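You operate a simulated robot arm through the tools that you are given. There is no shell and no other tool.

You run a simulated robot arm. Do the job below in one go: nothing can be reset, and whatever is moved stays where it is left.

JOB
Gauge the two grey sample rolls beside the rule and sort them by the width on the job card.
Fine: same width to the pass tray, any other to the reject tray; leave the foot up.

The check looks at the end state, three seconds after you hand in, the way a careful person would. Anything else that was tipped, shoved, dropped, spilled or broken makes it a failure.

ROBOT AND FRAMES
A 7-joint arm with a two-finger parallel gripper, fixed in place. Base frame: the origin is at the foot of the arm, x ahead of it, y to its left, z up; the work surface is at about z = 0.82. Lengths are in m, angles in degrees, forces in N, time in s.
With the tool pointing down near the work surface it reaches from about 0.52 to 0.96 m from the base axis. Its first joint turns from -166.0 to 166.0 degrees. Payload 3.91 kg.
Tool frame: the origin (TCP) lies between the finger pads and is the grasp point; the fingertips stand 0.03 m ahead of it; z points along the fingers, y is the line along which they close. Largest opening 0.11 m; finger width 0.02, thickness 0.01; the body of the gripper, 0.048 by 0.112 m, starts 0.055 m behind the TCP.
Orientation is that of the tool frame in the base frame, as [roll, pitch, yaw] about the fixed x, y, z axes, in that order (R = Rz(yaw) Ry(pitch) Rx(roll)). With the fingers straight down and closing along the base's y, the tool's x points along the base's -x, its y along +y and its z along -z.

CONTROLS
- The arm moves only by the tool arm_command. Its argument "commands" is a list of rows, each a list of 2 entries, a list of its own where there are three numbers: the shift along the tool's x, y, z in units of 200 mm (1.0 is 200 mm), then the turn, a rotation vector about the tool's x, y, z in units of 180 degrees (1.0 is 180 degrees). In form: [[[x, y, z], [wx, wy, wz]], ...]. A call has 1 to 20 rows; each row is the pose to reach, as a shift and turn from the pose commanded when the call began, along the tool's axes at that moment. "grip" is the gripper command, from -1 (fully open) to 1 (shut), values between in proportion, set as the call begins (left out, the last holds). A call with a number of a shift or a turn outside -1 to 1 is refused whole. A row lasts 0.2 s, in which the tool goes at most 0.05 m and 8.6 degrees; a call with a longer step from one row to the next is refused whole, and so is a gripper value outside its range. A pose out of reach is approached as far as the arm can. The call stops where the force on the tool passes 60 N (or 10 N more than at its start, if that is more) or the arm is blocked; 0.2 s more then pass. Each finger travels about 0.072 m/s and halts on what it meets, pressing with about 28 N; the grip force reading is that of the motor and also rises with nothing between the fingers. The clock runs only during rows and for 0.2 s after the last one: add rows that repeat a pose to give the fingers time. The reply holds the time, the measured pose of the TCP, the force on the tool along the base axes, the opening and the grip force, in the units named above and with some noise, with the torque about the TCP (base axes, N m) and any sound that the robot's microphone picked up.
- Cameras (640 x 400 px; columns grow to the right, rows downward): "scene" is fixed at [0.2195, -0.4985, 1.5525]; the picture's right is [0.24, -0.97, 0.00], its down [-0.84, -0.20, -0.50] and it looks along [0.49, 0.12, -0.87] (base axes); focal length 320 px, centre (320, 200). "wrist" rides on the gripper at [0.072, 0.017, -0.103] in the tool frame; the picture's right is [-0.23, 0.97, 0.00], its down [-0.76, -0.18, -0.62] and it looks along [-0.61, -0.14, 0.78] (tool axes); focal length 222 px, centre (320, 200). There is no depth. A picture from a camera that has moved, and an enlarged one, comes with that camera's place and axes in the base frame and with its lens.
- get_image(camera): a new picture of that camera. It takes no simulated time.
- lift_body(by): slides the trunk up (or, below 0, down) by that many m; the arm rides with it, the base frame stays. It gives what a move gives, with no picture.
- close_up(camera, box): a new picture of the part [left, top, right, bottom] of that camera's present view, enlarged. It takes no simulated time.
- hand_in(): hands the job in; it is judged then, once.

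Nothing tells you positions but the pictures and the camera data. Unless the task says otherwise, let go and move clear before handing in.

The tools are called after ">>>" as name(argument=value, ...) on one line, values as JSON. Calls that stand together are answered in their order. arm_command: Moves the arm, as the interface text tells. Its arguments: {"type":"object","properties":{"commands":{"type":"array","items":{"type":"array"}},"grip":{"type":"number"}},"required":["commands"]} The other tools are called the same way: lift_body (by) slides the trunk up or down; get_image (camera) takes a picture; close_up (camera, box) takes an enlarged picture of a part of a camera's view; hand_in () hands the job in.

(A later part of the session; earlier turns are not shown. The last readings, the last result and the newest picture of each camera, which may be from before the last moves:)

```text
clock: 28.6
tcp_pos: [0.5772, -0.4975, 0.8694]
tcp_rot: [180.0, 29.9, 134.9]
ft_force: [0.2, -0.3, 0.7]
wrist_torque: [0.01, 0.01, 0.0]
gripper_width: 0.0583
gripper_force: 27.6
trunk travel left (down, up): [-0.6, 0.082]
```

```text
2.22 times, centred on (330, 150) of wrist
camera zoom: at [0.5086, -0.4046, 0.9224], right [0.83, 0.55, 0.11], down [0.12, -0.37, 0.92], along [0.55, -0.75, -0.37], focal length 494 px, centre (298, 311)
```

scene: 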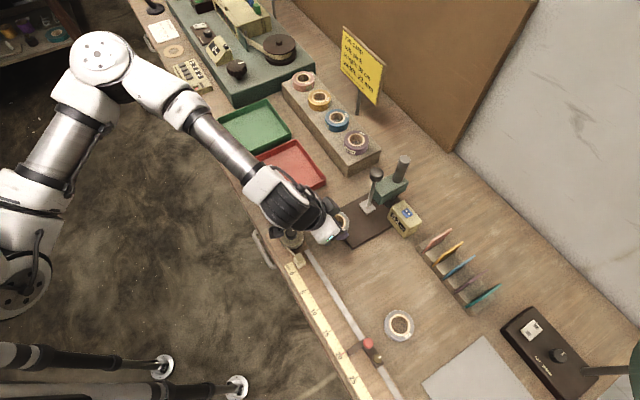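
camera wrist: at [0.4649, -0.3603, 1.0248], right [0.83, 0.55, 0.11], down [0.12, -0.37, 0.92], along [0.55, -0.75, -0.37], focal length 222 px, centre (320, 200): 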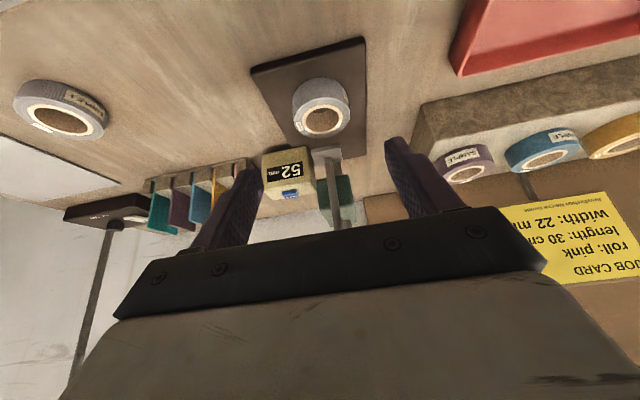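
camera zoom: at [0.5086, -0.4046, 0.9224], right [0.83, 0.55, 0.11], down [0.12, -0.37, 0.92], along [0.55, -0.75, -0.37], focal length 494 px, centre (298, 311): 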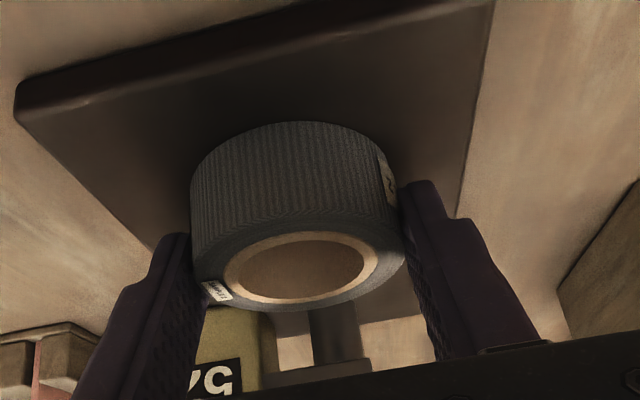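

SAMPLE 2 is held again. I'm lifting it a few mm, backing it out from under the foot, then raising it to carry height.

>>> arm_command(commands=[[[-0.02, 0, -0.0346], [0, 0, 0]], [[0.08, 0, -0.093], [0, 0, 0]], [[0.18, 0, -0.151], [0, 0, 0]], [[0.283, 0, -0.2096], [0, 0, 0]], [[0.19, 0, -0.37], [0, 0, 0]], [[0.1, 0, -0.53], [0, 0, 0]], [[0.008, 0, -0.686], [0, 0, 0]], [[0.008, 0, -0.686], [0, 0, 0]]])

>>> get_image(camera="scene")

```text
clock: 30.4
tcp_pos: [0.5294, -0.4493, 0.9869]
tcp_rot: [-180.0, 30.1, 135.2]
ft_force: [-0.6, 0.2, 0.0]
wrist_torque: [0.04, -0.01, -0.02]
gripper_width: 0.0582
gripper_force: 28.2
trunk travel left (down, up): [-0.6, 0.082]
```

```text
taken
```

scene: 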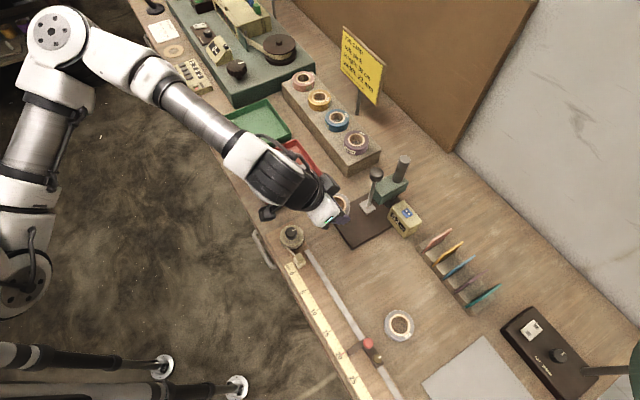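

SAMPLE 2 is clear of the gauge. I'm carrying it to the red tray.

>>> arm_command(commands=[[[0.02, 0.12, -0.01], [0, 0, 0]], [[0.035, 0.3, -0.02], [0, 0, 0]], [[0.05, 0.48, -0.03], [0, 0, 0]], [[0.07, 0.66, -0.04], [0, 0, 0]], [[0.09, 0.8, -0.05], [0, 0, 0]], [[0.104, 0.9, -0.06], [0, 0, 0]], [[0.104, 0.9, -0.06], [0, 0, 0]]])

>>> arm_command(commands=[[[0, 0.1, 0], [0, 0, 0]], [[0, 0.21, 0], [0, 0, 0]], [[0, 0.21, 0], [0, 0, 0]]])

>>> get_image(camera="scene")

>>> get_image(camera="wrist")

```text
clock: 32.0
tcp_pos: [0.6407, -0.305, 0.9862]
tcp_rot: [-180.0, 30.1, 135.0]
ft_force: [-0.5, 1.2, 0.0]
wrist_torque: [0.01, -0.03, -0.03]
gripper_width: 0.0584
gripper_force: 28.3
trunk travel left (down, up): [-0.6, 0.082]
```

```text
clock: 32.8
tcp_pos: [0.6691, -0.2739, 0.9852]
tcp_rot: [-179.9, 30.0, 135.1]
ft_force: [0.0, -0.1, -0.7]
wrist_torque: [-0.03, 0.0, 0.0]
gripper_width: 0.0581
gripper_force: 27.4
trunk travel left (down, up): [-0.6, 0.082]
```

```text
taken
```

scene: 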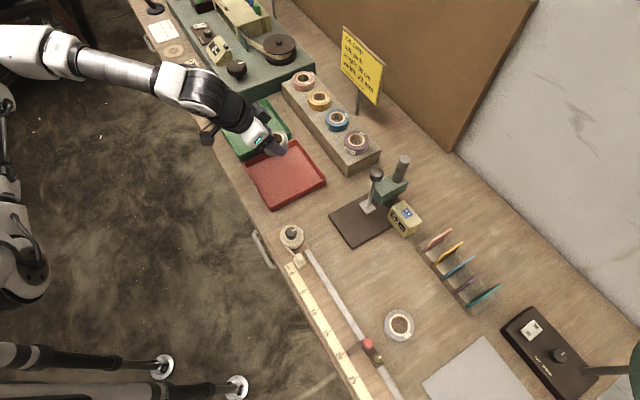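

```text
taken
camera wrist: at [0.6002, -0.1814, 1.0391], right [0.83, 0.55, 0.11], down [0.12, -0.37, 0.92], along [0.55, -0.75, -0.37], focal length 222 px, centre (320, 200)
```

wrist: 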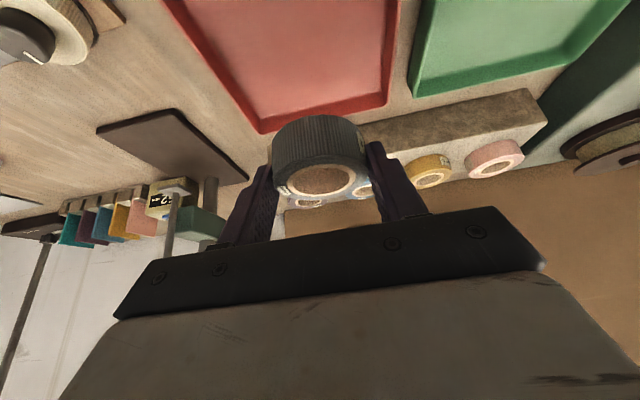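

The tray corners check out and the roll is over the tray's centre. I'm lowering it to just above the floor.

>>> arm_command(commands=[[[0.07, 0, 0.121], [0, 0, 0]], [[0.14, 0, 0.2425], [0, 0, 0]], [[0.2, 0, 0.3464], [0, 0, 0]], [[0.25, 0, 0.433], [0, 0, 0]], [[0.275, 0, 0.4763], [0, 0, 0]], [[0.2925, 0, 0.5066], [0, 0, 0]], [[0.2925, 0, 0.5066], [0, 0, 0]]])

>>> get_image(camera="wrist")

>>> close_up(camera="scene", box=[210, 90, 340, 215])

```text
clock: 34.4
tcp_pos: [0.668, -0.2753, 0.8693]
tcp_rot: [-180.0, 30.0, 135.1]
ft_force: [-0.7, -0.1, 0.4]
wrist_torque: [-0.01, -0.01, 0.02]
gripper_width: 0.0581
gripper_force: 28.2
trunk travel left (down, up): [-0.6, 0.082]
```

```text
taken
camera wrist: at [0.5988, -0.1824, 0.9234], right [0.83, 0.55, 0.11], down [0.12, -0.37, 0.92], along [0.55, -0.75, -0.37], focal length 222 px, centre (320, 200)
```

wrist: 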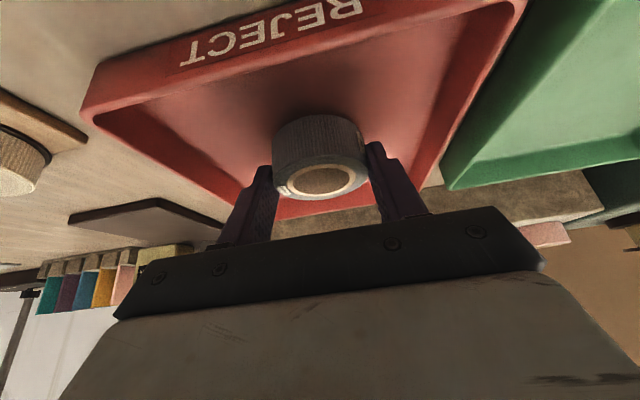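

```text
3.20 times, centred on (275, 152) of scene
camera zoom: at [0.2195, -0.4985, 1.5525], right [0.24, -0.97, 0.0], down [-0.84, -0.2, -0.5], along [0.49, 0.12, -0.87], focal length 1023 px, centre (464, 352)
```

zoom: 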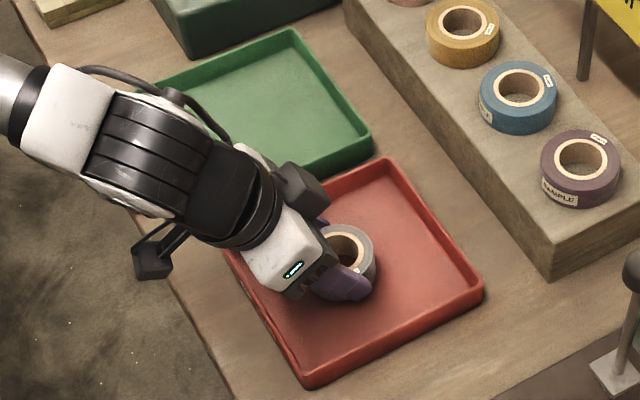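

The red tray is marked REJECT on its front, which confirms it's the right one. I'm lowering the last few mm to contact.

>>> arm_command(commands=[[[0.005, 0, 0.0087], [0, 0, 0]], [[0.01, 0, 0.0173], [0, 0, 0]], [[0.01, 0, 0.0173], [0, 0, 0]]])

```text
clock: 35.2
tcp_pos: [0.6686, -0.2748, 0.8663]
tcp_rot: [-180.0, 30.0, 135.1]
ft_force: [-0.4, -0.3, 0.2]
wrist_torque: [0.0, 0.01, 0.02]
gripper_width: 0.0581
gripper_force: 28.3
trunk travel left (down, up): [-0.6, 0.082]
```

No contact yet, so I'm stepping further down.

>>> arm_command(commands=[[[0.0025, 0, 0.0043], [0, 0, 0]], [[0.005, 0, 0.0087], [0, 0, 0]], [[0.005, 0, 0.0087], [0, 0, 0]]])

```text
clock: 36.0
tcp_pos: [0.6676, -0.2747, 0.8639]
tcp_rot: [180.0, 30.1, 135.0]
ft_force: [-0.1, -0.1, -0.5]
wrist_torque: [0.04, 0.0, -0.02]
gripper_width: 0.0581
gripper_force: 28.3
trunk travel left (down, up): [-0.6, 0.082]
```

>>> arm_command(commands=[[[0.0025, 0, 0.0043], [0, 0, 0]], [[0.005, 0, 0.0087], [0, 0, 0]], [[0.005, 0, 0.0087], [0, 0, 0]]])

```text
clock: 36.8
tcp_pos: [0.6677, -0.275, 0.861]
tcp_rot: [179.9, 29.9, 135.0]
ft_force: [1.1, 0.4, 1.5]
wrist_torque: [0.05, -0.11, 0.0]
gripper_width: 0.0579
gripper_force: 28.0
trunk travel left (down, up): [-0.6, 0.082]
```

This looks like first contact. One more millimetre should settle it.

>>> arm_command(commands=[[[0.0025, 0, 0.0043], [0, 0, 0]], [[0.0025, 0, 0.0043], [0, 0, 0]]])

```text
clock: 37.4
tcp_pos: [0.6678, -0.2743, 0.8609]
tcp_rot: [-180.0, 30.0, 135.0]
ft_force: [-0.9, 3.6, 7.1]
wrist_torque: [0.11, -0.01, -0.01]
gripper_width: 0.0581
gripper_force: 28.5
trunk travel left (down, up): [-0.6, 0.082]
```

The roll is on the tray floor with 7 N of contact. I'm opening, backing out along the tool axis and raising clear of the tray.

>>> arm_command(commands=[[[0, 0, 0], [0, 0, 0]], [[0, 0, 0], [0, 0, 0]], [[0, 0, 0], [0, 0, 0]]], grip=-0.53)

>>> arm_command(commands=[[[0, 0, -0.1], [0, 0, 0]], [[0, 0, -0.25], [0, 0, 0]], [[0, 0, -0.4], [0, 0, 0]], [[0, 0, -0.58], [0, 0, 0]], [[0, 0, -0.65], [0, 0, 0]], [[0, 0, -0.65], [0, 0, 0]]])

>>> get_image(camera="wrist")

>>> get_image(camera="scene")

```text
clock: 38.2
tcp_pos: [0.6676, -0.2751, 0.8618]
tcp_rot: [180.0, 29.9, 135.1]
ft_force: [0.2, 0.1, 0.1]
wrist_torque: [-0.02, -0.01, -0.01]
gripper_width: 0.0843
gripper_force: 0.0
trunk travel left (down, up): [-0.6, 0.082]
```

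```text
clock: 39.6
tcp_pos: [0.6245, -0.2293, 0.9739]
tcp_rot: [-180.0, 30.0, 135.0]
ft_force: [0.3, -1.0, -0.3]
wrist_torque: [-0.01, -0.01, -0.04]
gripper_width: 0.0843
gripper_force: 0.0
trunk travel left (down, up): [-0.6, 0.082]
```

```text
taken
camera wrist: at [0.555, -0.1357, 1.0265], right [0.83, 0.55, 0.11], down [0.12, -0.37, 0.92], along [0.55, -0.75, -0.37], focal length 222 px, centre (320, 200)
```

wrist: 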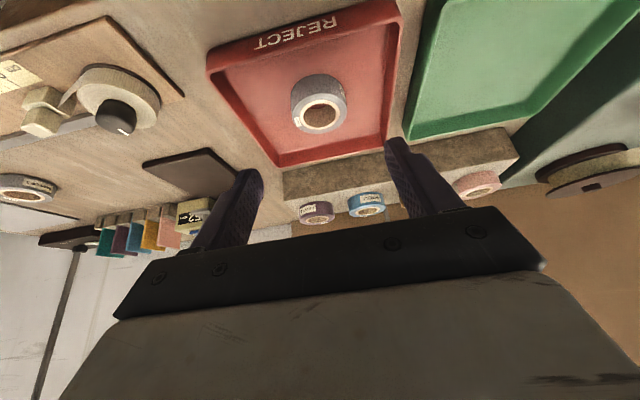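

```text
taken
```

scene: 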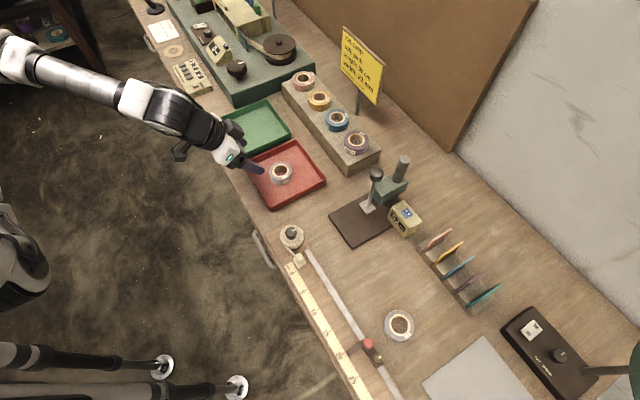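

SAMPLE 2 is flat in the REJECT tray. I'm travelling back along the bench to SAMPLE 1.

>>> arm_command(commands=[[[-0.04, -0.1, -0.065], [0, 0, 0]], [[-0.075, -0.28, -0.13], [0, 0, 0]], [[-0.075, -0.46, -0.13], [0, 0, 0]], [[-0.075, -0.64, -0.13], [0, 0, 0]], [[-0.075, -0.82, -0.13], [0, 0, 0]], [[-0.075, -0.95, -0.13], [0, 0, 0]]])

>>> arm_command(commands=[[[0, -0.15, 0], [0, 0, 0]], [[0, -0.33, 0], [0, 0, 0]], [[0, -0.51, 0], [0, 0, 0]], [[0, -0.69, 0], [0, 0, 0]], [[0, -0.85, 0], [0, 0, 0]], [[0, -0.95, 0], [0, 0, 0]]])

>>> arm_command(commands=[[[-0.06, -0.11, 0.1], [0, 0, 0]], [[-0.13, -0.22, 0.2], [0, 0, 0]], [[-0.2, -0.34, 0.3], [0, 0, 0]], [[-0.267, -0.45, 0.408], [0, 0, 0]], [[-0.267, -0.45, 0.408], [0, 0, 0]]])

>>> get_image(camera="wrist")

>>> get_image(camera="scene")

```text
clock: 41.0
tcp_pos: [0.4902, -0.3592, 1.0037]
tcp_rot: [-180.0, 30.0, 135.0]
ft_force: [-0.4, -0.4, -0.6]
wrist_torque: [0.01, 0.0, -0.02]
gripper_width: 0.0841
gripper_force: 0.0
trunk travel left (down, up): [-0.6, 0.082]
```

```text
clock: 42.4
tcp_pos: [0.3545, -0.4974, 1.0045]
tcp_rot: [179.9, 30.0, 135.1]
ft_force: [-0.6, 0.6, -0.5]
wrist_torque: [0.03, -0.02, -0.02]
gripper_width: 0.0841
gripper_force: 0.0
trunk travel left (down, up): [-0.6, 0.082]
```

```text
clock: 43.6
tcp_pos: [0.3495, -0.6223, 0.957]
tcp_rot: [180.0, 30.0, 135.0]
ft_force: [1.1, -0.1, 0.4]
wrist_torque: [-0.01, 0.03, 0.02]
gripper_width: 0.0843
gripper_force: 0.1
trunk travel left (down, up): [-0.6, 0.082]
```

```text
taken
camera wrist: at [0.2813, -0.5298, 1.0101], right [0.83, 0.55, 0.11], down [0.12, -0.37, 0.92], along [0.55, -0.75, -0.37], focal length 222 px, centre (320, 200)
```

wrist: 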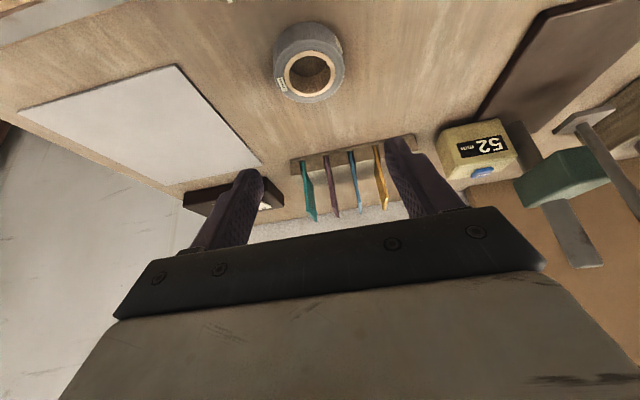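

```text
taken
```

scene: 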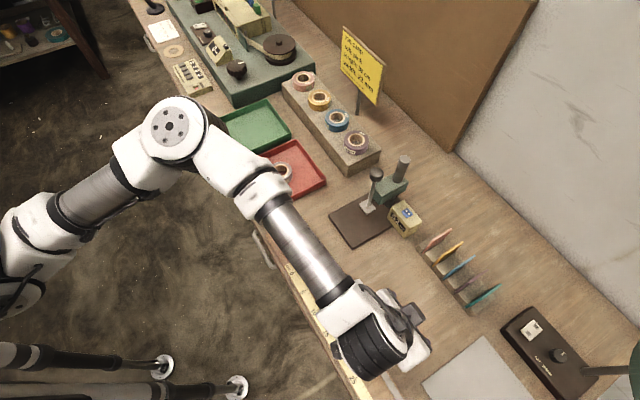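

SAMPLE 1 is near (0.364, -0.635). I'm lowering the fingers around it.

>>> arm_command(commands=[[[0.045, 0.007, 0.09], [0, 0, 0]], [[0.095, 0.007, 0.18], [0, 0, 0]], [[0.14, 0.007, 0.27], [0, 0, 0]], [[0.19, 0.007, 0.36], [0, 0, 0]], [[0.2156, 0.007, 0.415], [0, 0, 0]], [[0.2356, 0.007, 0.45], [0, 0, 0]], [[0.2356, 0.007, 0.45], [0, 0, 0]]])

>>> get_image(camera="wrist")

```text
clock: 45.2
tcp_pos: [0.3576, -0.6234, 0.8604]
tcp_rot: [180.0, 29.9, 135.0]
ft_force: [-0.3, 0.4, -0.2]
wrist_torque: [0.02, 0.02, 0.01]
gripper_width: 0.0844
gripper_force: 0.1
trunk travel left (down, up): [-0.6, 0.082]
```

```text
taken
camera wrist: at [0.2882, -0.5312, 0.9132], right [0.83, 0.55, 0.11], down [0.12, -0.37, 0.92], along [0.55, -0.75, -0.37], focal length 222 px, centre (320, 200)
```

wrist: 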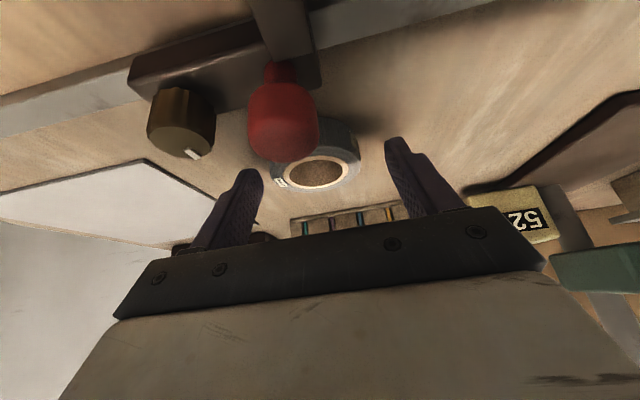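

The roll is between the fingers and the rule's knob is clear of the hand. I'm going 3 mm lower and closing.

>>> arm_command(commands=[[[0.0075, -0.005, 0.013], [0, 0, 0]], [[0.0075, -0.005, 0.013], [0, 0, 0]]])

>>> arm_command(commands=[[[0, 0, 0], [0, 0, 0]], [[0, 0, 0], [0, 0, 0]], [[0, 0, 0], [0, 0, 0]], [[0, 0, 0], [0, 0, 0]]], grip=1)

>>> close_up(camera="wrist", box=[200, 60, 460, 240])

```text
clock: 45.8
tcp_pos: [0.3552, -0.6248, 0.8562]
tcp_rot: [-180.0, 30.0, 135.1]
ft_force: [0.0, 0.7, 0.6]
wrist_torque: [0.03, -0.02, 0.0]
gripper_width: 0.0842
gripper_force: 0.0
trunk travel left (down, up): [-0.6, 0.082]
```

```text
clock: 46.8
tcp_pos: [0.3552, -0.626, 0.8557]
tcp_rot: [-180.0, 30.0, 135.1]
ft_force: [-0.3, -0.2, 1.3]
wrist_torque: [-0.02, 0.0, -0.04]
gripper_width: 0.0578
gripper_force: 27.8
trunk travel left (down, up): [-0.6, 0.082]
```

```text
2.22 times, centred on (330, 150) of wrist
camera zoom: at [0.2873, -0.5323, 0.9097], right [0.83, 0.55, 0.11], down [0.12, -0.37, 0.92], along [0.55, -0.75, -0.37], focal length 494 px, centre (298, 311)
```

zoom: 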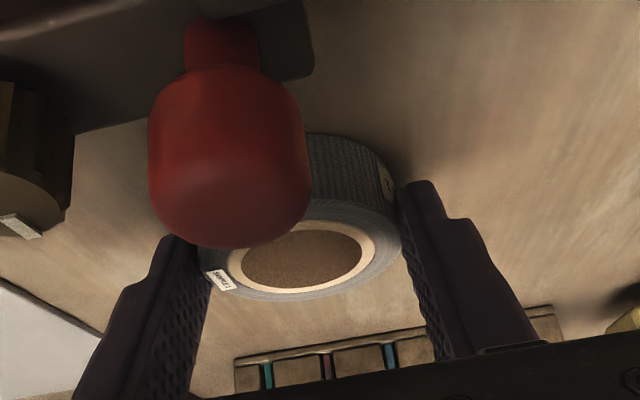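

SAMPLE 1 is held. I'm lifting it straight up and carrying it across to line up with the gauge.

>>> arm_command(commands=[[[-0.05, 0, -0.0865], [0, 0, 0]], [[-0.1, 0, -0.173], [0, 0, 0]], [[-0.1, 0.1, -0.173], [0, 0, 0]], [[-0.1, 0.25, -0.173], [0, 0, 0]], [[-0.1, 0.4, -0.173], [0, 0, 0]], [[-0.1, 0.55, -0.173], [0, 0, 0]], [[-0.1, 0.7, -0.173], [0, 0, 0]], [[-0.1, 0.8, -0.173], [0, 0, 0]]])

>>> arm_command(commands=[[[0, 0.1, 0], [0, 0, 0]], [[-0.01, 0.25, 0.006], [0, 0, 0]], [[-0.02, 0.38, 0.012], [0, 0, 0]], [[-0.0217, 0.45, 0.0125], [0, 0, 0]], [[-0.0217, 0.45, 0.0125], [0, 0, 0]]])

>>> get_image(camera="wrist")

>>> get_image(camera="scene")

```text
clock: 48.6
tcp_pos: [0.47, -0.5102, 0.8959]
tcp_rot: [-180.0, 30.1, 135.0]
ft_force: [-0.7, 0.5, -0.7]
wrist_torque: [0.01, -0.01, -0.01]
gripper_width: 0.0578
gripper_force: 28.4
trunk travel left (down, up): [-0.6, 0.082]
```

```text
clock: 49.8
tcp_pos: [0.537, -0.4505, 0.8937]
tcp_rot: [-180.0, 30.0, 135.0]
ft_force: [0.8, 0.0, 0.2]
wrist_torque: [0.02, -0.01, 0.0]
gripper_width: 0.0577
gripper_force: 28.2
trunk travel left (down, up): [-0.6, 0.082]
```

```text
taken
camera wrist: at [0.4682, -0.3582, 0.947], right [0.83, 0.55, 0.11], down [0.12, -0.37, 0.92], along [0.55, -0.75, -0.37], focal length 222 px, centre (320, 200)
```

wrist: 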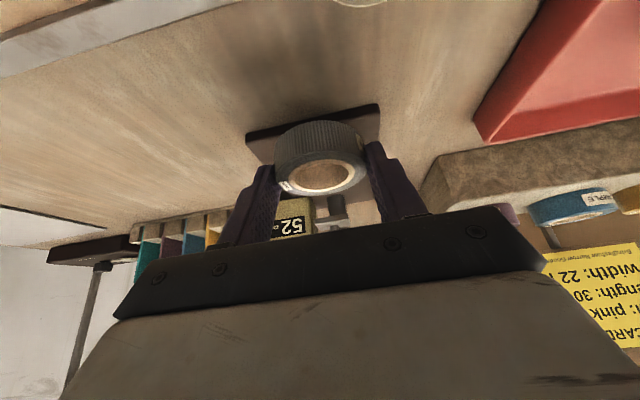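

```text
taken
```

scene: 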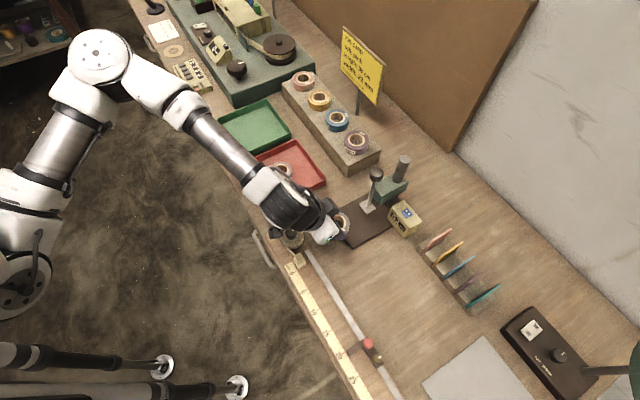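

SAMPLE 1 is in line with the gauge. I'm lowering and sliding it under the foot the same way as before.

>>> arm_command(commands=[[[-0.02, -0.008, 0.064], [0, 0, 0]], [[-0.0415, -0.015, 0.128], [0, 0, 0]], [[-0.1, -0.015, 0.162], [0, 0, 0]], [[-0.16, -0.015, 0.196], [0, 0, 0]], [[-0.219, -0.015, 0.2305], [0, 0, 0]], [[-0.219, -0.015, 0.2305], [0, 0, 0]]])

>>> close_up(camera="wrist", box=[200, 60, 460, 240])

>>> close_up(camera="scene", box=[320, 150, 440, 260])

```text
clock: 51.2
tcp_pos: [0.5782, -0.4973, 0.877]
tcp_rot: [-179.9, 30.0, 135.0]
ft_force: [-0.4, 0.5, 0.9]
wrist_torque: [0.01, 0.02, 0.0]
gripper_width: 0.0579
gripper_force: 27.5
trunk travel left (down, up): [-0.6, 0.082]
```

```text
2.22 times, centred on (330, 150) of wrist
camera zoom: at [0.51, -0.4045, 0.9292], right [0.83, 0.55, 0.11], down [0.12, -0.37, 0.92], along [0.55, -0.75, -0.37], focal length 494 px, centre (298, 311)
```

zoom: 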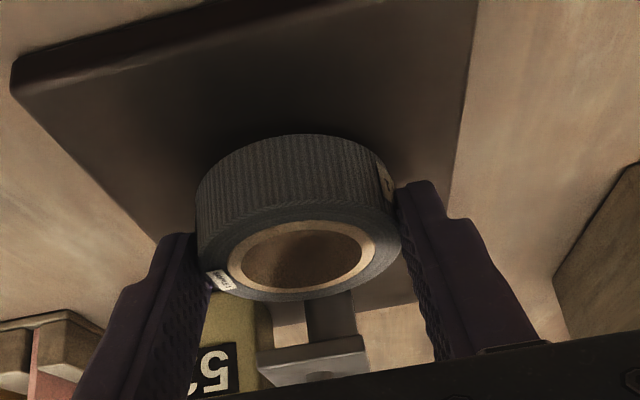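

```text
3.64 times, centred on (380, 205) of scene
camera zoom: at [0.2195, -0.4985, 1.5525], right [0.24, -0.97, 0.0], down [-0.84, -0.2, -0.5], along [0.49, 0.12, -0.87], focal length 1163 px, centre (102, 182)
```

zoom: 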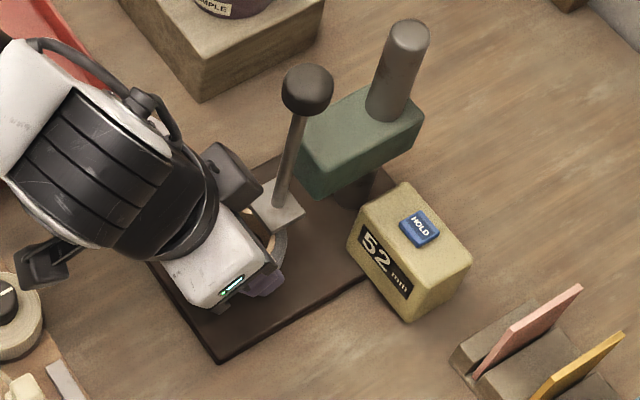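

The position matches the first roll's. I'm lowering to contact.

>>> arm_command(commands=[[[0.0083, 0, 0.0144], [0, 0, 0]], [[0.0167, 0, 0.0289], [0, 0, 0]], [[0.0192, 0, 0.0333], [0, 0, 0]], [[0.0217, 0, 0.0376], [0, 0, 0]], [[0.0217, 0, 0.0376], [0, 0, 0]]])

```text
clock: 52.4
tcp_pos: [0.5769, -0.4979, 0.8683]
tcp_rot: [-179.9, 30.1, 135.1]
ft_force: [-0.7, -0.7, 0.5]
wrist_torque: [0.03, -0.02, 0.01]
gripper_width: 0.0582
gripper_force: 28.3
trunk travel left (down, up): [-0.6, 0.082]
```

>>> arm_command(commands=[[[0.0025, 0, 0.0043], [0, 0, 0]], [[0.0025, 0, 0.0043], [0, 0, 0]]])

```text
clock: 53.0
tcp_pos: [0.5764, -0.4966, 0.8681]
tcp_rot: [180.0, 30.0, 135.0]
ft_force: [0.8, -0.7, 5.2]
wrist_torque: [-0.03, -0.01, -0.01]
gripper_width: 0.058
gripper_force: 28.1
trunk travel left (down, up): [-0.6, 0.082]
```

SAMPLE 1 is on the plate. I'm releasing it, backing out and rising to knob height.

>>> arm_command(commands=[[[0, 0, 0], [0, 0, 0]], [[0, 0, 0], [0, 0, 0]], [[0, 0, 0], [0, 0, 0]]], grip=-0.53)

>>> arm_command(commands=[[[0, 0, -0.1], [0, 0, 0]], [[0, 0, -0.25], [0, 0, 0]], [[0, 0, -0.4], [0, 0, 0]], [[0, 0, -0.6], [0, 0, 0]], [[-0.06, 0, -0.7], [0, 0, 0]], [[-0.12, 0, -0.8], [0, 0, 0]], [[-0.1675, 0, -0.89], [0, 0, 0]], [[-0.1675, 0, -0.89], [0, 0, 0]]])

>>> close_up(camera="scene", box=[320, 140, 440, 250])

```text
clock: 53.8
tcp_pos: [0.5763, -0.4963, 0.8672]
tcp_rot: [-180.0, 30.0, 135.1]
ft_force: [-0.6, -1.0, -0.4]
wrist_torque: [0.0, -0.02, -0.01]
gripper_width: 0.0844
gripper_force: 0.0
trunk travel left (down, up): [-0.6, 0.082]
```

```text
clock: 55.6
tcp_pos: [0.535, -0.4532, 1.0385]
tcp_rot: [179.9, 30.0, 135.1]
ft_force: [0.0, 0.3, -1.0]
wrist_torque: [0.03, 0.0, -0.01]
gripper_width: 0.0842
gripper_force: 0.0
trunk travel left (down, up): [-0.6, 0.082]
```

```text
3.64 times, centred on (380, 195) of scene
camera zoom: at [0.2195, -0.4985, 1.5525], right [0.24, -0.97, 0.0], down [-0.84, -0.2, -0.5], along [0.49, 0.12, -0.87], focal length 1163 px, centre (102, 218)
```

zoom: 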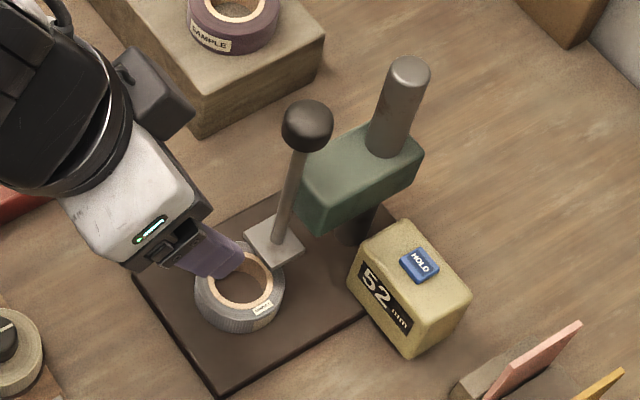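

SAMPLE 1 is in place under the foot. I'm advancing to the knob.

>>> arm_command(commands=[[[-0.09, -0.005, 0.052], [0, 0, 0]], [[-0.18, -0.011, 0.104], [0, 0, 0]], [[-0.25, -0.011, 0.1445], [0, 0, 0]], [[-0.32, -0.011, 0.185], [0, 0, 0]], [[-0.369, -0.011, 0.213], [0, 0, 0]], [[-0.369, -0.011, 0.213], [0, 0, 0]]])

>>> close_up(camera="wrist", box=[200, 60, 460, 240])

```text
clock: 57.0
tcp_pos: [0.5943, -0.5155, 1.0392]
tcp_rot: [179.9, 30.0, 135.2]
ft_force: [0.8, 0.0, 0.7]
wrist_torque: [-0.02, 0.01, 0.0]
gripper_width: 0.0842
gripper_force: 0.0
trunk travel left (down, up): [-0.6, 0.082]
```

```text
2.22 times, centred on (330, 150) of wrist
camera zoom: at [0.5259, -0.4233, 1.0925], right [0.83, 0.55, 0.11], down [0.12, -0.37, 0.92], along [0.55, -0.75, -0.37], focal length 494 px, centre (298, 311)
```

zoom: 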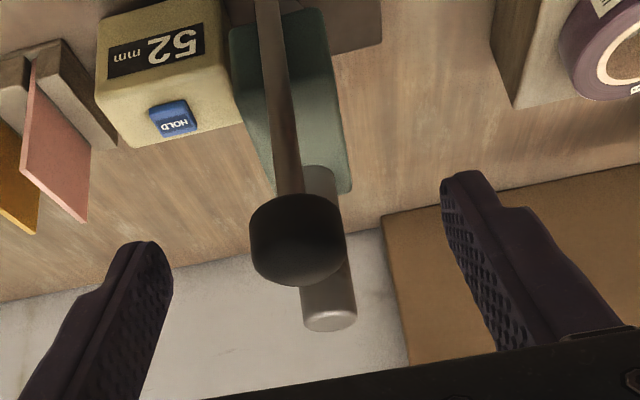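

The knob is centred between the fingers. I'm closing on it and lowering 20 mm.

>>> arm_command(commands=[[[0, 0, 0], [0, 0, 0]], [[0, 0, 0], [0, 0, 0]], [[0, 0, 0], [0, 0, 0]], [[0, 0, 0], [0, 0, 0]], [[0, 0, 0], [0, 0, 0]]], grip=1)

>>> arm_command(commands=[[[0.01, 0, 0.0173], [0, 0, 0]], [[0.02, 0, 0.0346], [0, 0, 0]], [[0.03, 0, 0.052], [0, 0, 0]], [[0.04, 0, 0.0693], [0, 0, 0]], [[0.05, 0, 0.0866], [0, 0, 0]], [[0.05, 0, 0.0866], [0, 0, 0]]])

>>> close_up(camera="scene", box=[340, 160, 430, 250])

```text
clock: 58.2
tcp_pos: [0.5938, -0.517, 1.0392]
tcp_rot: [180.0, 30.0, 135.0]
ft_force: [0.2, -0.5, -0.8]
wrist_torque: [-0.1, -0.05, -0.05]
gripper_width: 0.0273
gripper_force: 45.4
trunk travel left (down, up): [-0.6, 0.082]
```

```text
clock: 59.6
tcp_pos: [0.594, -0.516, 1.0183]
tcp_rot: [179.9, 30.1, 135.1]
ft_force: [3.1, 6.7, 0.0]
wrist_torque: [0.02, -0.37, 0.23]
gripper_width: 0.0272
gripper_force: 44.8
trunk travel left (down, up): [-0.6, 0.082]
```

```text
4.44 times, centred on (385, 205) of scene
camera zoom: at [0.2195, -0.4985, 1.5525], right [0.24, -0.97, 0.0], down [-0.84, -0.2, -0.5], along [0.49, 0.12, -0.87], focal length 1421 px, centre (31, 178)
```

zoom: 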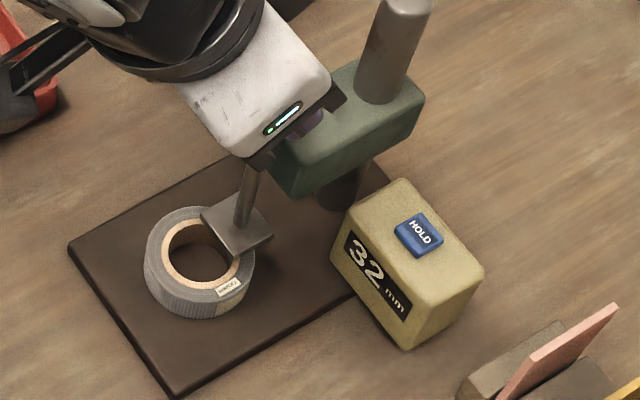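

It reads 32 with no contact yet. I'm going 6 mm further down.

>>> arm_command(commands=[[[0.005, 0.002, 0.0087], [0, 0, 0]], [[0.01, 0.002, 0.0173], [0, 0, 0]], [[0.015, 0.002, 0.026], [0, 0, 0]], [[0.015, 0.002, 0.026], [0, 0, 0]]])

>>> close_up(camera="scene", box=[340, 160, 430, 250])

```text
clock: 60.6
tcp_pos: [0.5948, -0.5165, 1.0112]
tcp_rot: [-179.9, 30.1, 135.2]
ft_force: [5.8, 2.3, -0.2]
wrist_torque: [0.24, 0.07, 0.1]
gripper_width: 0.0273
gripper_force: 45.0
trunk travel left (down, up): [-0.6, 0.082]
```

```text
4.44 times, centred on (385, 205) of scene
camera zoom: at [0.2195, -0.4985, 1.5525], right [0.24, -0.97, 0.0], down [-0.84, -0.2, -0.5], along [0.49, 0.12, -0.87], focal length 1421 px, centre (31, 178)
```

zoom: 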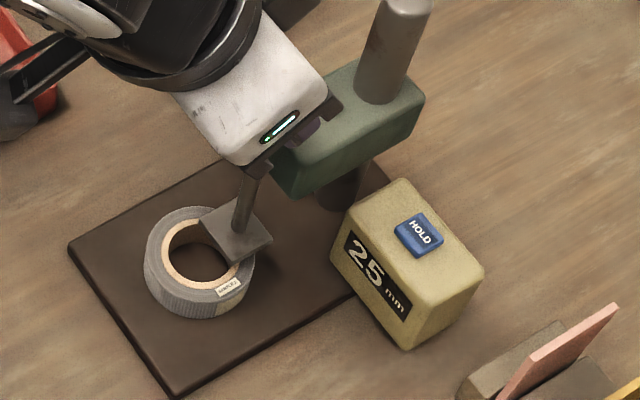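

It reads 25 and is still free. I'm going down in 1 mm steps until it makes contact.

>>> arm_command(commands=[[[0.0025, 0.001, 0.0043], [0, 0, 0]], [[0.005, 0.001, 0.0087], [0, 0, 0]], [[0.005, 0.001, 0.0087], [0, 0, 0]]])

>>> close_up(camera="scene", box=[370, 200, 410, 240])

>>> arm_command(commands=[[[0.0025, 0, 0.0043], [0, 0, 0]], [[0.005, 0, 0.0087], [0, 0, 0]], [[0.005, 0, 0.0087], [0, 0, 0]]])

>>> close_up(camera="scene", box=[340, 160, 430, 250])

```text
clock: 61.4
tcp_pos: [0.594, -0.5168, 1.0117]
tcp_rot: [-179.9, 30.1, 135.0]
ft_force: [5.2, -0.9, 0.5]
wrist_torque: [-0.27, -0.32, -0.01]
gripper_width: 0.0271
gripper_force: 44.9
trunk travel left (down, up): [-0.6, 0.082]
```

```text
10.00 times, centred on (390, 220) of scene
camera zoom: at [0.2195, -0.4985, 1.5525], right [0.24, -0.97, 0.0], down [-0.84, -0.2, -0.5], along [0.49, 0.12, -0.87], focal length 3197 px, centre (-380, 0)
```

zoom: 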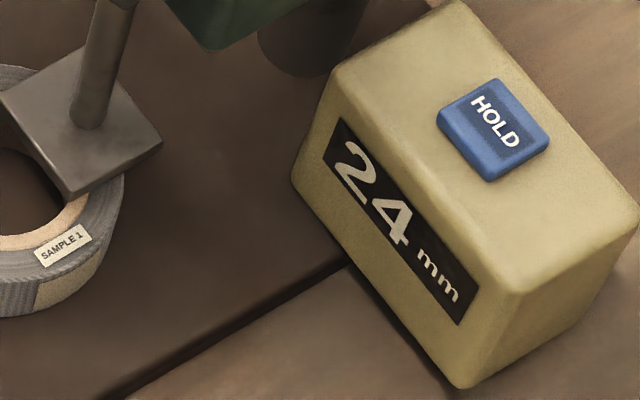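

```text
clock: 62.2
tcp_pos: [0.5945, -0.5173, 1.0086]
tcp_rot: [179.9, 30.0, 135.1]
ft_force: [5.2, 2.2, 2.3]
wrist_torque: [-0.29, -0.57, -0.01]
gripper_width: 0.0272
gripper_force: 44.6
trunk travel left (down, up): [-0.6, 0.082]
```

```text
4.44 times, centred on (385, 205) of scene
camera zoom: at [0.2195, -0.4985, 1.5525], right [0.24, -0.97, 0.0], down [-0.84, -0.2, -0.5], along [0.49, 0.12, -0.87], focal length 1421 px, centre (31, 178)
```

zoom: 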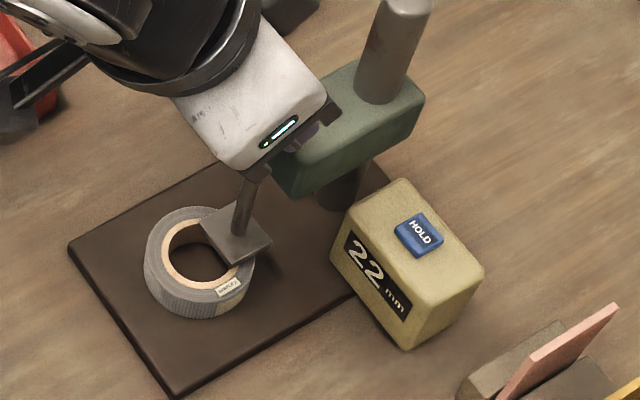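

It reads 22, but the force isn't firm yet. I'm pressing on to confirm it really stops at 22.

>>> arm_command(commands=[[[0.0025, 0, 0.0043], [0, 0, 0]], [[0.005, 0, 0.0087], [0, 0, 0]], [[0.005, 0, 0.0087], [0, 0, 0]]])

>>> close_up(camera="scene", box=[340, 160, 430, 250])

```text
clock: 63.0
tcp_pos: [0.5942, -0.5154, 1.0083]
tcp_rot: [-179.8, 30.3, 135.0]
ft_force: [13.4, 0.2, 20.1]
wrist_torque: [0.36, -0.01, 0.16]
gripper_width: 0.0269
gripper_force: 44.5
trunk travel left (down, up): [-0.6, 0.082]
```

```text
4.44 times, centred on (385, 205) of scene
camera zoom: at [0.2195, -0.4985, 1.5525], right [0.24, -0.97, 0.0], down [-0.84, -0.2, -0.5], along [0.49, 0.12, -0.87], focal length 1421 px, centre (31, 178)
```

zoom: 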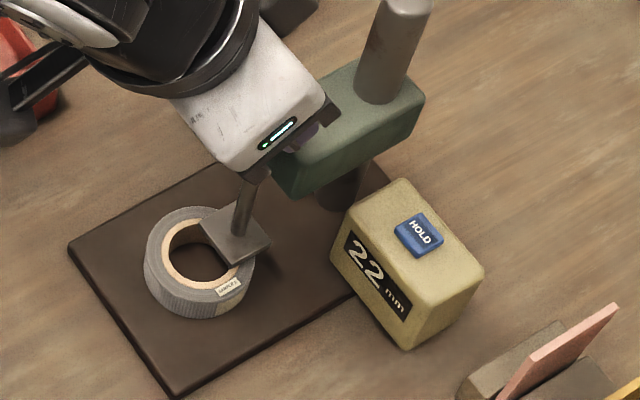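

It stops firmly at 22 mm under 20 N, so SAMPLE 1 passes. I'm raising the foot fully again.

>>> arm_command(commands=[[[-0.01, 0, -0.0173], [0, 0, 0]], [[-0.02, 0, -0.0346], [0, 0, 0]], [[-0.032, 0, -0.0554], [0, 0, 0]], [[-0.044, -0.003, -0.0762], [0, 0, 0]], [[-0.056, -0.003, -0.097], [0, 0, 0]], [[-0.068, -0.003, -0.1178], [0, 0, 0]], [[-0.076, -0.003, -0.1316], [0, 0, 0]], [[-0.08, -0.003, -0.1386], [0, 0, 0]], [[-0.08, -0.003, -0.1386], [0, 0, 0]]])

>>> close_up(camera="scene", box=[340, 160, 430, 250])

```text
clock: 65.0
tcp_pos: [0.5945, -0.5153, 1.0378]
tcp_rot: [179.9, 30.0, 135.0]
ft_force: [8.6, -7.6, -0.9]
wrist_torque: [-0.5, -0.66, -0.07]
gripper_width: 0.0271
gripper_force: 44.7
trunk travel left (down, up): [-0.6, 0.082]
```

```text
4.44 times, centred on (385, 205) of scene
camera zoom: at [0.2195, -0.4985, 1.5525], right [0.24, -0.97, 0.0], down [-0.84, -0.2, -0.5], along [0.49, 0.12, -0.87], focal length 1421 px, centre (31, 178)
```

zoom: 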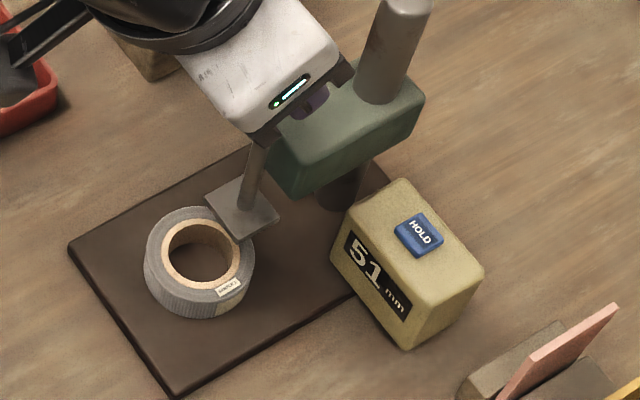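

It reads 51. I'm nudging up a little more, then releasing.

>>> arm_command(commands=[[[-0.007, 0, -0.0052], [0, 0, 0]], [[-0.007, 0, -0.0052], [0, 0, 0]]])

>>> arm_command(commands=[[[0, 0, 0], [0, 0, 0]], [[0, 0, 0], [0, 0, 0]], [[0, 0, 0], [0, 0, 0]]], grip=-0.53)

>>> close_up(camera="scene", box=[340, 160, 430, 250])

```text
clock: 65.6
tcp_pos: [0.593, -0.5161, 1.0389]
tcp_rot: [180.0, 29.8, 135.1]
ft_force: [0.4, 1.0, -4.4]
wrist_torque: [-0.26, -0.39, 0.01]
gripper_width: 0.0273
gripper_force: 45.3
trunk travel left (down, up): [-0.6, 0.082]
```

```text
clock: 66.4
tcp_pos: [0.5948, -0.5158, 1.0392]
tcp_rot: [-180.0, 29.9, 135.2]
ft_force: [0.6, -0.8, 0.1]
wrist_torque: [0.0, 0.03, 0.03]
gripper_width: 0.084
gripper_force: 0.1
trunk travel left (down, up): [-0.6, 0.082]
```

```text
4.44 times, centred on (385, 205) of scene
camera zoom: at [0.2195, -0.4985, 1.5525], right [0.24, -0.97, 0.0], down [-0.84, -0.2, -0.5], along [0.49, 0.12, -0.87], focal length 1421 px, centre (31, 178)
```

zoom: 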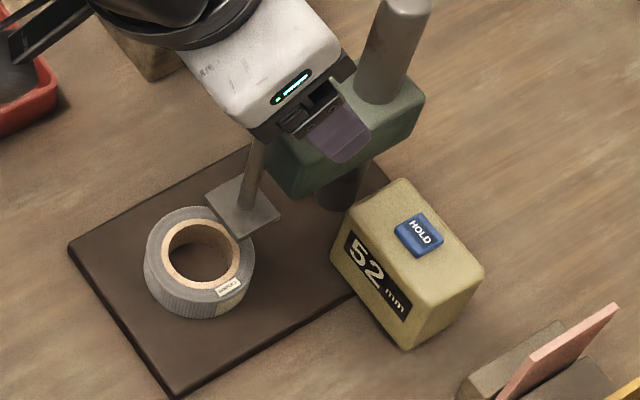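

The foot is up at 52 and holding. I'm backing off and returning to SAMPLE 1.

>>> arm_command(commands=[[[0.08, 0, -0.047], [0, 0, 0]], [[0.18, 0, -0.104], [0, 0, 0]], [[0.28, 0, -0.162], [0, 0, 0]], [[0.374, 0, -0.216], [0, 0, 0]], [[0.43, 0, -0.12], [0, 0, 0]], [[0.486, 0, -0.022], [0, 0, 0]], [[0.5415, 0, 0.074], [0, 0, 0]], [[0.5415, 0, 0.074], [0, 0, 0]]])

>>> get_image(camera="wrist")

```text
clock: 68.2
tcp_pos: [0.5337, -0.4558, 0.9717]
tcp_rot: [180.0, 30.1, 135.0]
ft_force: [0.7, 0.1, -0.3]
wrist_torque: [0.01, -0.01, 0.0]
gripper_width: 0.084
gripper_force: 0.0
trunk travel left (down, up): [-0.6, 0.082]
```

```text
taken
camera wrist: at [0.4644, -0.3627, 1.0258], right [0.83, 0.55, 0.11], down [0.12, -0.37, 0.92], along [0.55, -0.75, -0.37], focal length 222 px, centre (320, 200)
```

wrist: 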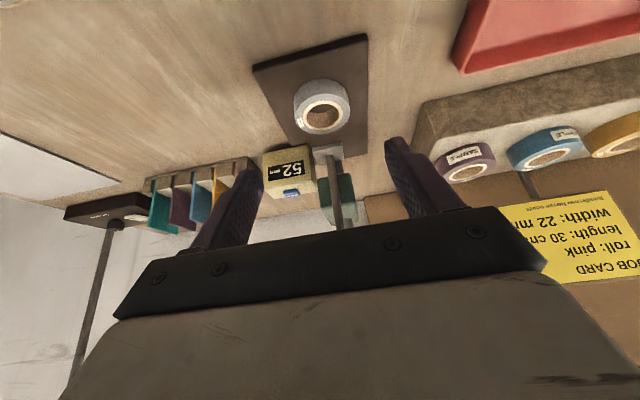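

I'm going in and gripping SAMPLE 1.

>>> arm_command(commands=[[[0, 0.003, 0.2], [0, 0, 0]], [[0, 0.006, 0.4], [0, 0, 0]], [[0, 0.006, 0.54], [0, 0, 0]], [[0, 0.006, 0.598], [0, 0, 0]], [[0, 0.006, 0.598], [0, 0, 0]]])

>>> arm_command(commands=[[[0, 0, 0], [0, 0, 0]], [[0, 0, 0], [0, 0, 0]], [[0, 0, 0], [0, 0, 0]], [[0, 0, 0], [0, 0, 0]]], grip=1)

>>> close_up(camera="wrist", box=[200, 60, 460, 240])

```text
clock: 69.4
tcp_pos: [0.5756, -0.4969, 0.8675]
tcp_rot: [-179.9, 30.0, 135.1]
ft_force: [0.1, 0.7, -0.2]
wrist_torque: [0.0, 0.0, 0.02]
gripper_width: 0.0843
gripper_force: 0.0
trunk travel left (down, up): [-0.6, 0.082]
```

```text
clock: 70.4
tcp_pos: [0.5758, -0.4973, 0.8672]
tcp_rot: [180.0, 30.0, 135.0]
ft_force: [0.9, -0.4, 0.6]
wrist_torque: [0.0, -0.01, -0.01]
gripper_width: 0.0576
gripper_force: 28.5
trunk travel left (down, up): [-0.6, 0.082]
```

```text
2.22 times, centred on (330, 150) of wrist
camera zoom: at [0.5069, -0.4038, 0.9217], right [0.83, 0.55, 0.11], down [0.12, -0.37, 0.92], along [0.55, -0.75, -0.37], focal length 494 px, centre (298, 311)
```

zoom: 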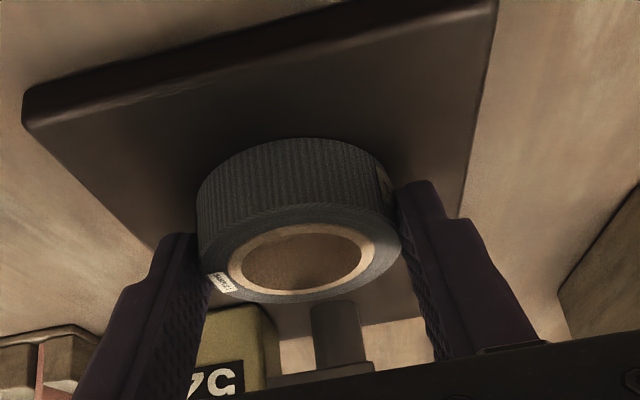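

SAMPLE 1 is held. I'm backing it out from under the foot, raising it and carrying it along the bench to the green tray.

>>> arm_command(commands=[[[-0.02, 0, -0.0346], [0, 0, 0]], [[0.08, 0, -0.093], [0, 0, 0]], [[0.18, 0, -0.151], [0, 0, 0]], [[0.283, 0, -0.2096], [0, 0, 0]], [[0.19, 0, -0.37], [0, 0, 0]], [[0.1, 0, -0.53], [0, 0, 0]], [[0.008, 0, -0.686], [0, 0, 0]], [[0.008, 0, -0.686], [0, 0, 0]]])

>>> arm_command(commands=[[[0.02, 0.12, -0.01], [0, 0, 0]], [[0.035, 0.3, -0.02], [0, 0, 0]], [[0.05, 0.48, -0.03], [0, 0, 0]], [[0.07, 0.66, -0.04], [0, 0, 0]], [[0.09, 0.82, -0.05], [0, 0, 0]], [[0.1, 0.95, -0.058], [0, 0, 0]]])

>>> arm_command(commands=[[[0, 0.13, 0], [0, 0, 0]], [[0, 0.3, 0], [0, 0, 0]], [[0, 0.48, 0], [0, 0, 0]], [[0, 0.66, 0], [0, 0, 0]], [[0, 0.82, 0], [0, 0, 0]], [[0, 0.95, 0], [0, 0, 0]], [[0, 0.95, 0], [0, 0, 0]]])

>>> get_image(camera="wrist")

>>> get_image(camera="scene")

```text
clock: 72.2
tcp_pos: [0.5254, -0.4472, 0.9864]
tcp_rot: [180.0, 30.0, 135.1]
ft_force: [-0.2, 0.7, -1.3]
wrist_torque: [-0.02, -0.01, 0.03]
gripper_width: 0.0579
gripper_force: 27.8
trunk travel left (down, up): [-0.6, 0.082]
```

```text
clock: 73.6
tcp_pos: [0.6452, -0.2981, 0.9845]
tcp_rot: [180.0, 30.0, 135.0]
ft_force: [0.2, 0.5, -0.4]
wrist_torque: [-0.02, -0.03, -0.01]
gripper_width: 0.0579
gripper_force: 28.5
trunk travel left (down, up): [-0.6, 0.082]
```

```text
clock: 75.2
tcp_pos: [0.7785, -0.1645, 0.9862]
tcp_rot: [-180.0, 30.0, 135.0]
ft_force: [0.5, -1.1, 0.3]
wrist_torque: [0.02, 0.01, 0.0]
gripper_width: 0.0579
gripper_force: 28.5
trunk travel left (down, up): [-0.6, 0.082]
```

```text
taken
camera wrist: at [0.709, -0.072, 1.0394], right [0.83, 0.55, 0.11], down [0.12, -0.37, 0.92], along [0.55, -0.75, -0.37], focal length 222 px, centre (320, 200)
```

wrist: 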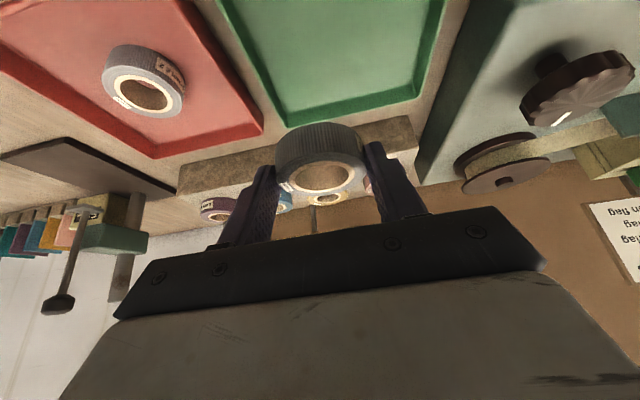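

```text
taken
```

scene: 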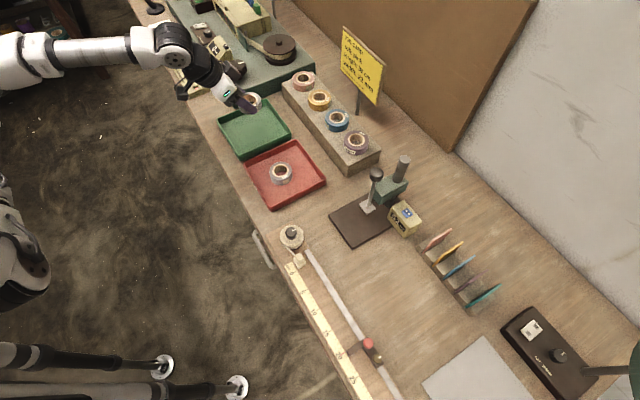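

The tray is under the roll and needs only a small sideways trim. I'm moving 36 mm to its centre and lowering to just above the floor.

>>> arm_command(commands=[[[0, 0.09, 0], [0, 0, 0]], [[0, 0.18, 0], [0, 0, 0]], [[0.07, 0.18, 0.121], [0, 0, 0]], [[0.14, 0.18, 0.2425], [0, 0, 0]], [[0.2, 0.18, 0.3464], [0, 0, 0]], [[0.25, 0.18, 0.433], [0, 0, 0]], [[0.275, 0.18, 0.4763], [0, 0, 0]], [[0.29, 0.18, 0.5023], [0, 0, 0]], [[0.29, 0.18, 0.5023], [0, 0, 0]]])

>>> get_image(camera="wrist")

>>> get_image(camera="scene")

```text
clock: 77.2
tcp_pos: [0.8043, -0.1366, 0.8708]
tcp_rot: [180.0, 30.1, 135.1]
ft_force: [0.1, -0.2, 0.2]
wrist_torque: [-0.03, 0.03, 0.0]
gripper_width: 0.0579
gripper_force: 28.0
trunk travel left (down, up): [-0.6, 0.082]
```

```text
taken
camera wrist: at [0.7351, -0.0435, 0.9245], right [0.83, 0.55, 0.11], down [0.12, -0.37, 0.92], along [0.55, -0.75, -0.37], focal length 222 px, centre (320, 200)
```

wrist: 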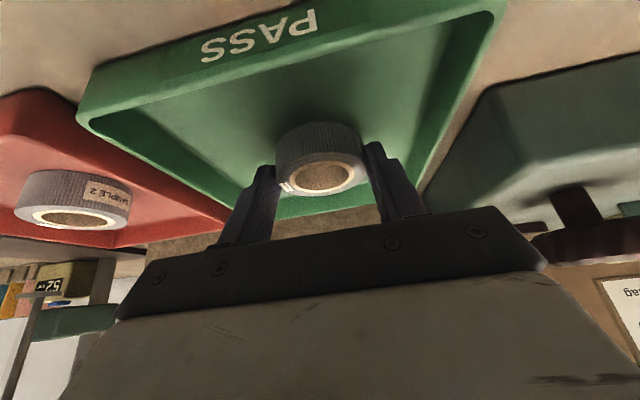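

```text
taken
```

scene: 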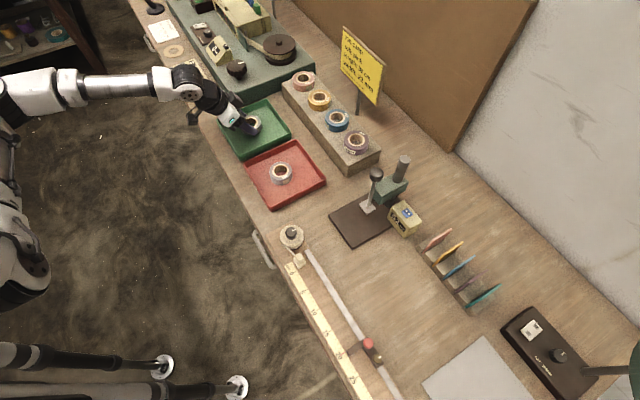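

The green tray is marked PASS and the roll is inside its walls. I'm lowering the last centimetre to contact.

>>> arm_command(commands=[[[0.0075, 0, 0.013], [0, 0, 0]], [[0.015, 0, 0.026], [0, 0, 0]], [[0.02, 0, 0.0346], [0, 0, 0]], [[0.02, 0, 0.0346], [0, 0, 0]]])

>>> arm_command(commands=[[[0.0025, 0, 0.0043], [0, 0, 0]], [[0.0025, 0, 0.0043], [0, 0, 0]]])

```text
clock: 78.2
tcp_pos: [0.8032, -0.136, 0.863]
tcp_rot: [-179.9, 30.0, 135.0]
ft_force: [0.1, 0.4, -1.0]
wrist_torque: [0.0, 0.01, -0.01]
gripper_width: 0.0579
gripper_force: 28.1
trunk travel left (down, up): [-0.6, 0.082]
```

```text
clock: 78.8
tcp_pos: [0.8029, -0.1362, 0.8625]
tcp_rot: [180.0, 30.0, 134.9]
ft_force: [0.4, 0.6, -0.8]
wrist_torque: [0.0, 0.04, -0.05]
gripper_width: 0.058
gripper_force: 28.3
trunk travel left (down, up): [-0.6, 0.082]
```

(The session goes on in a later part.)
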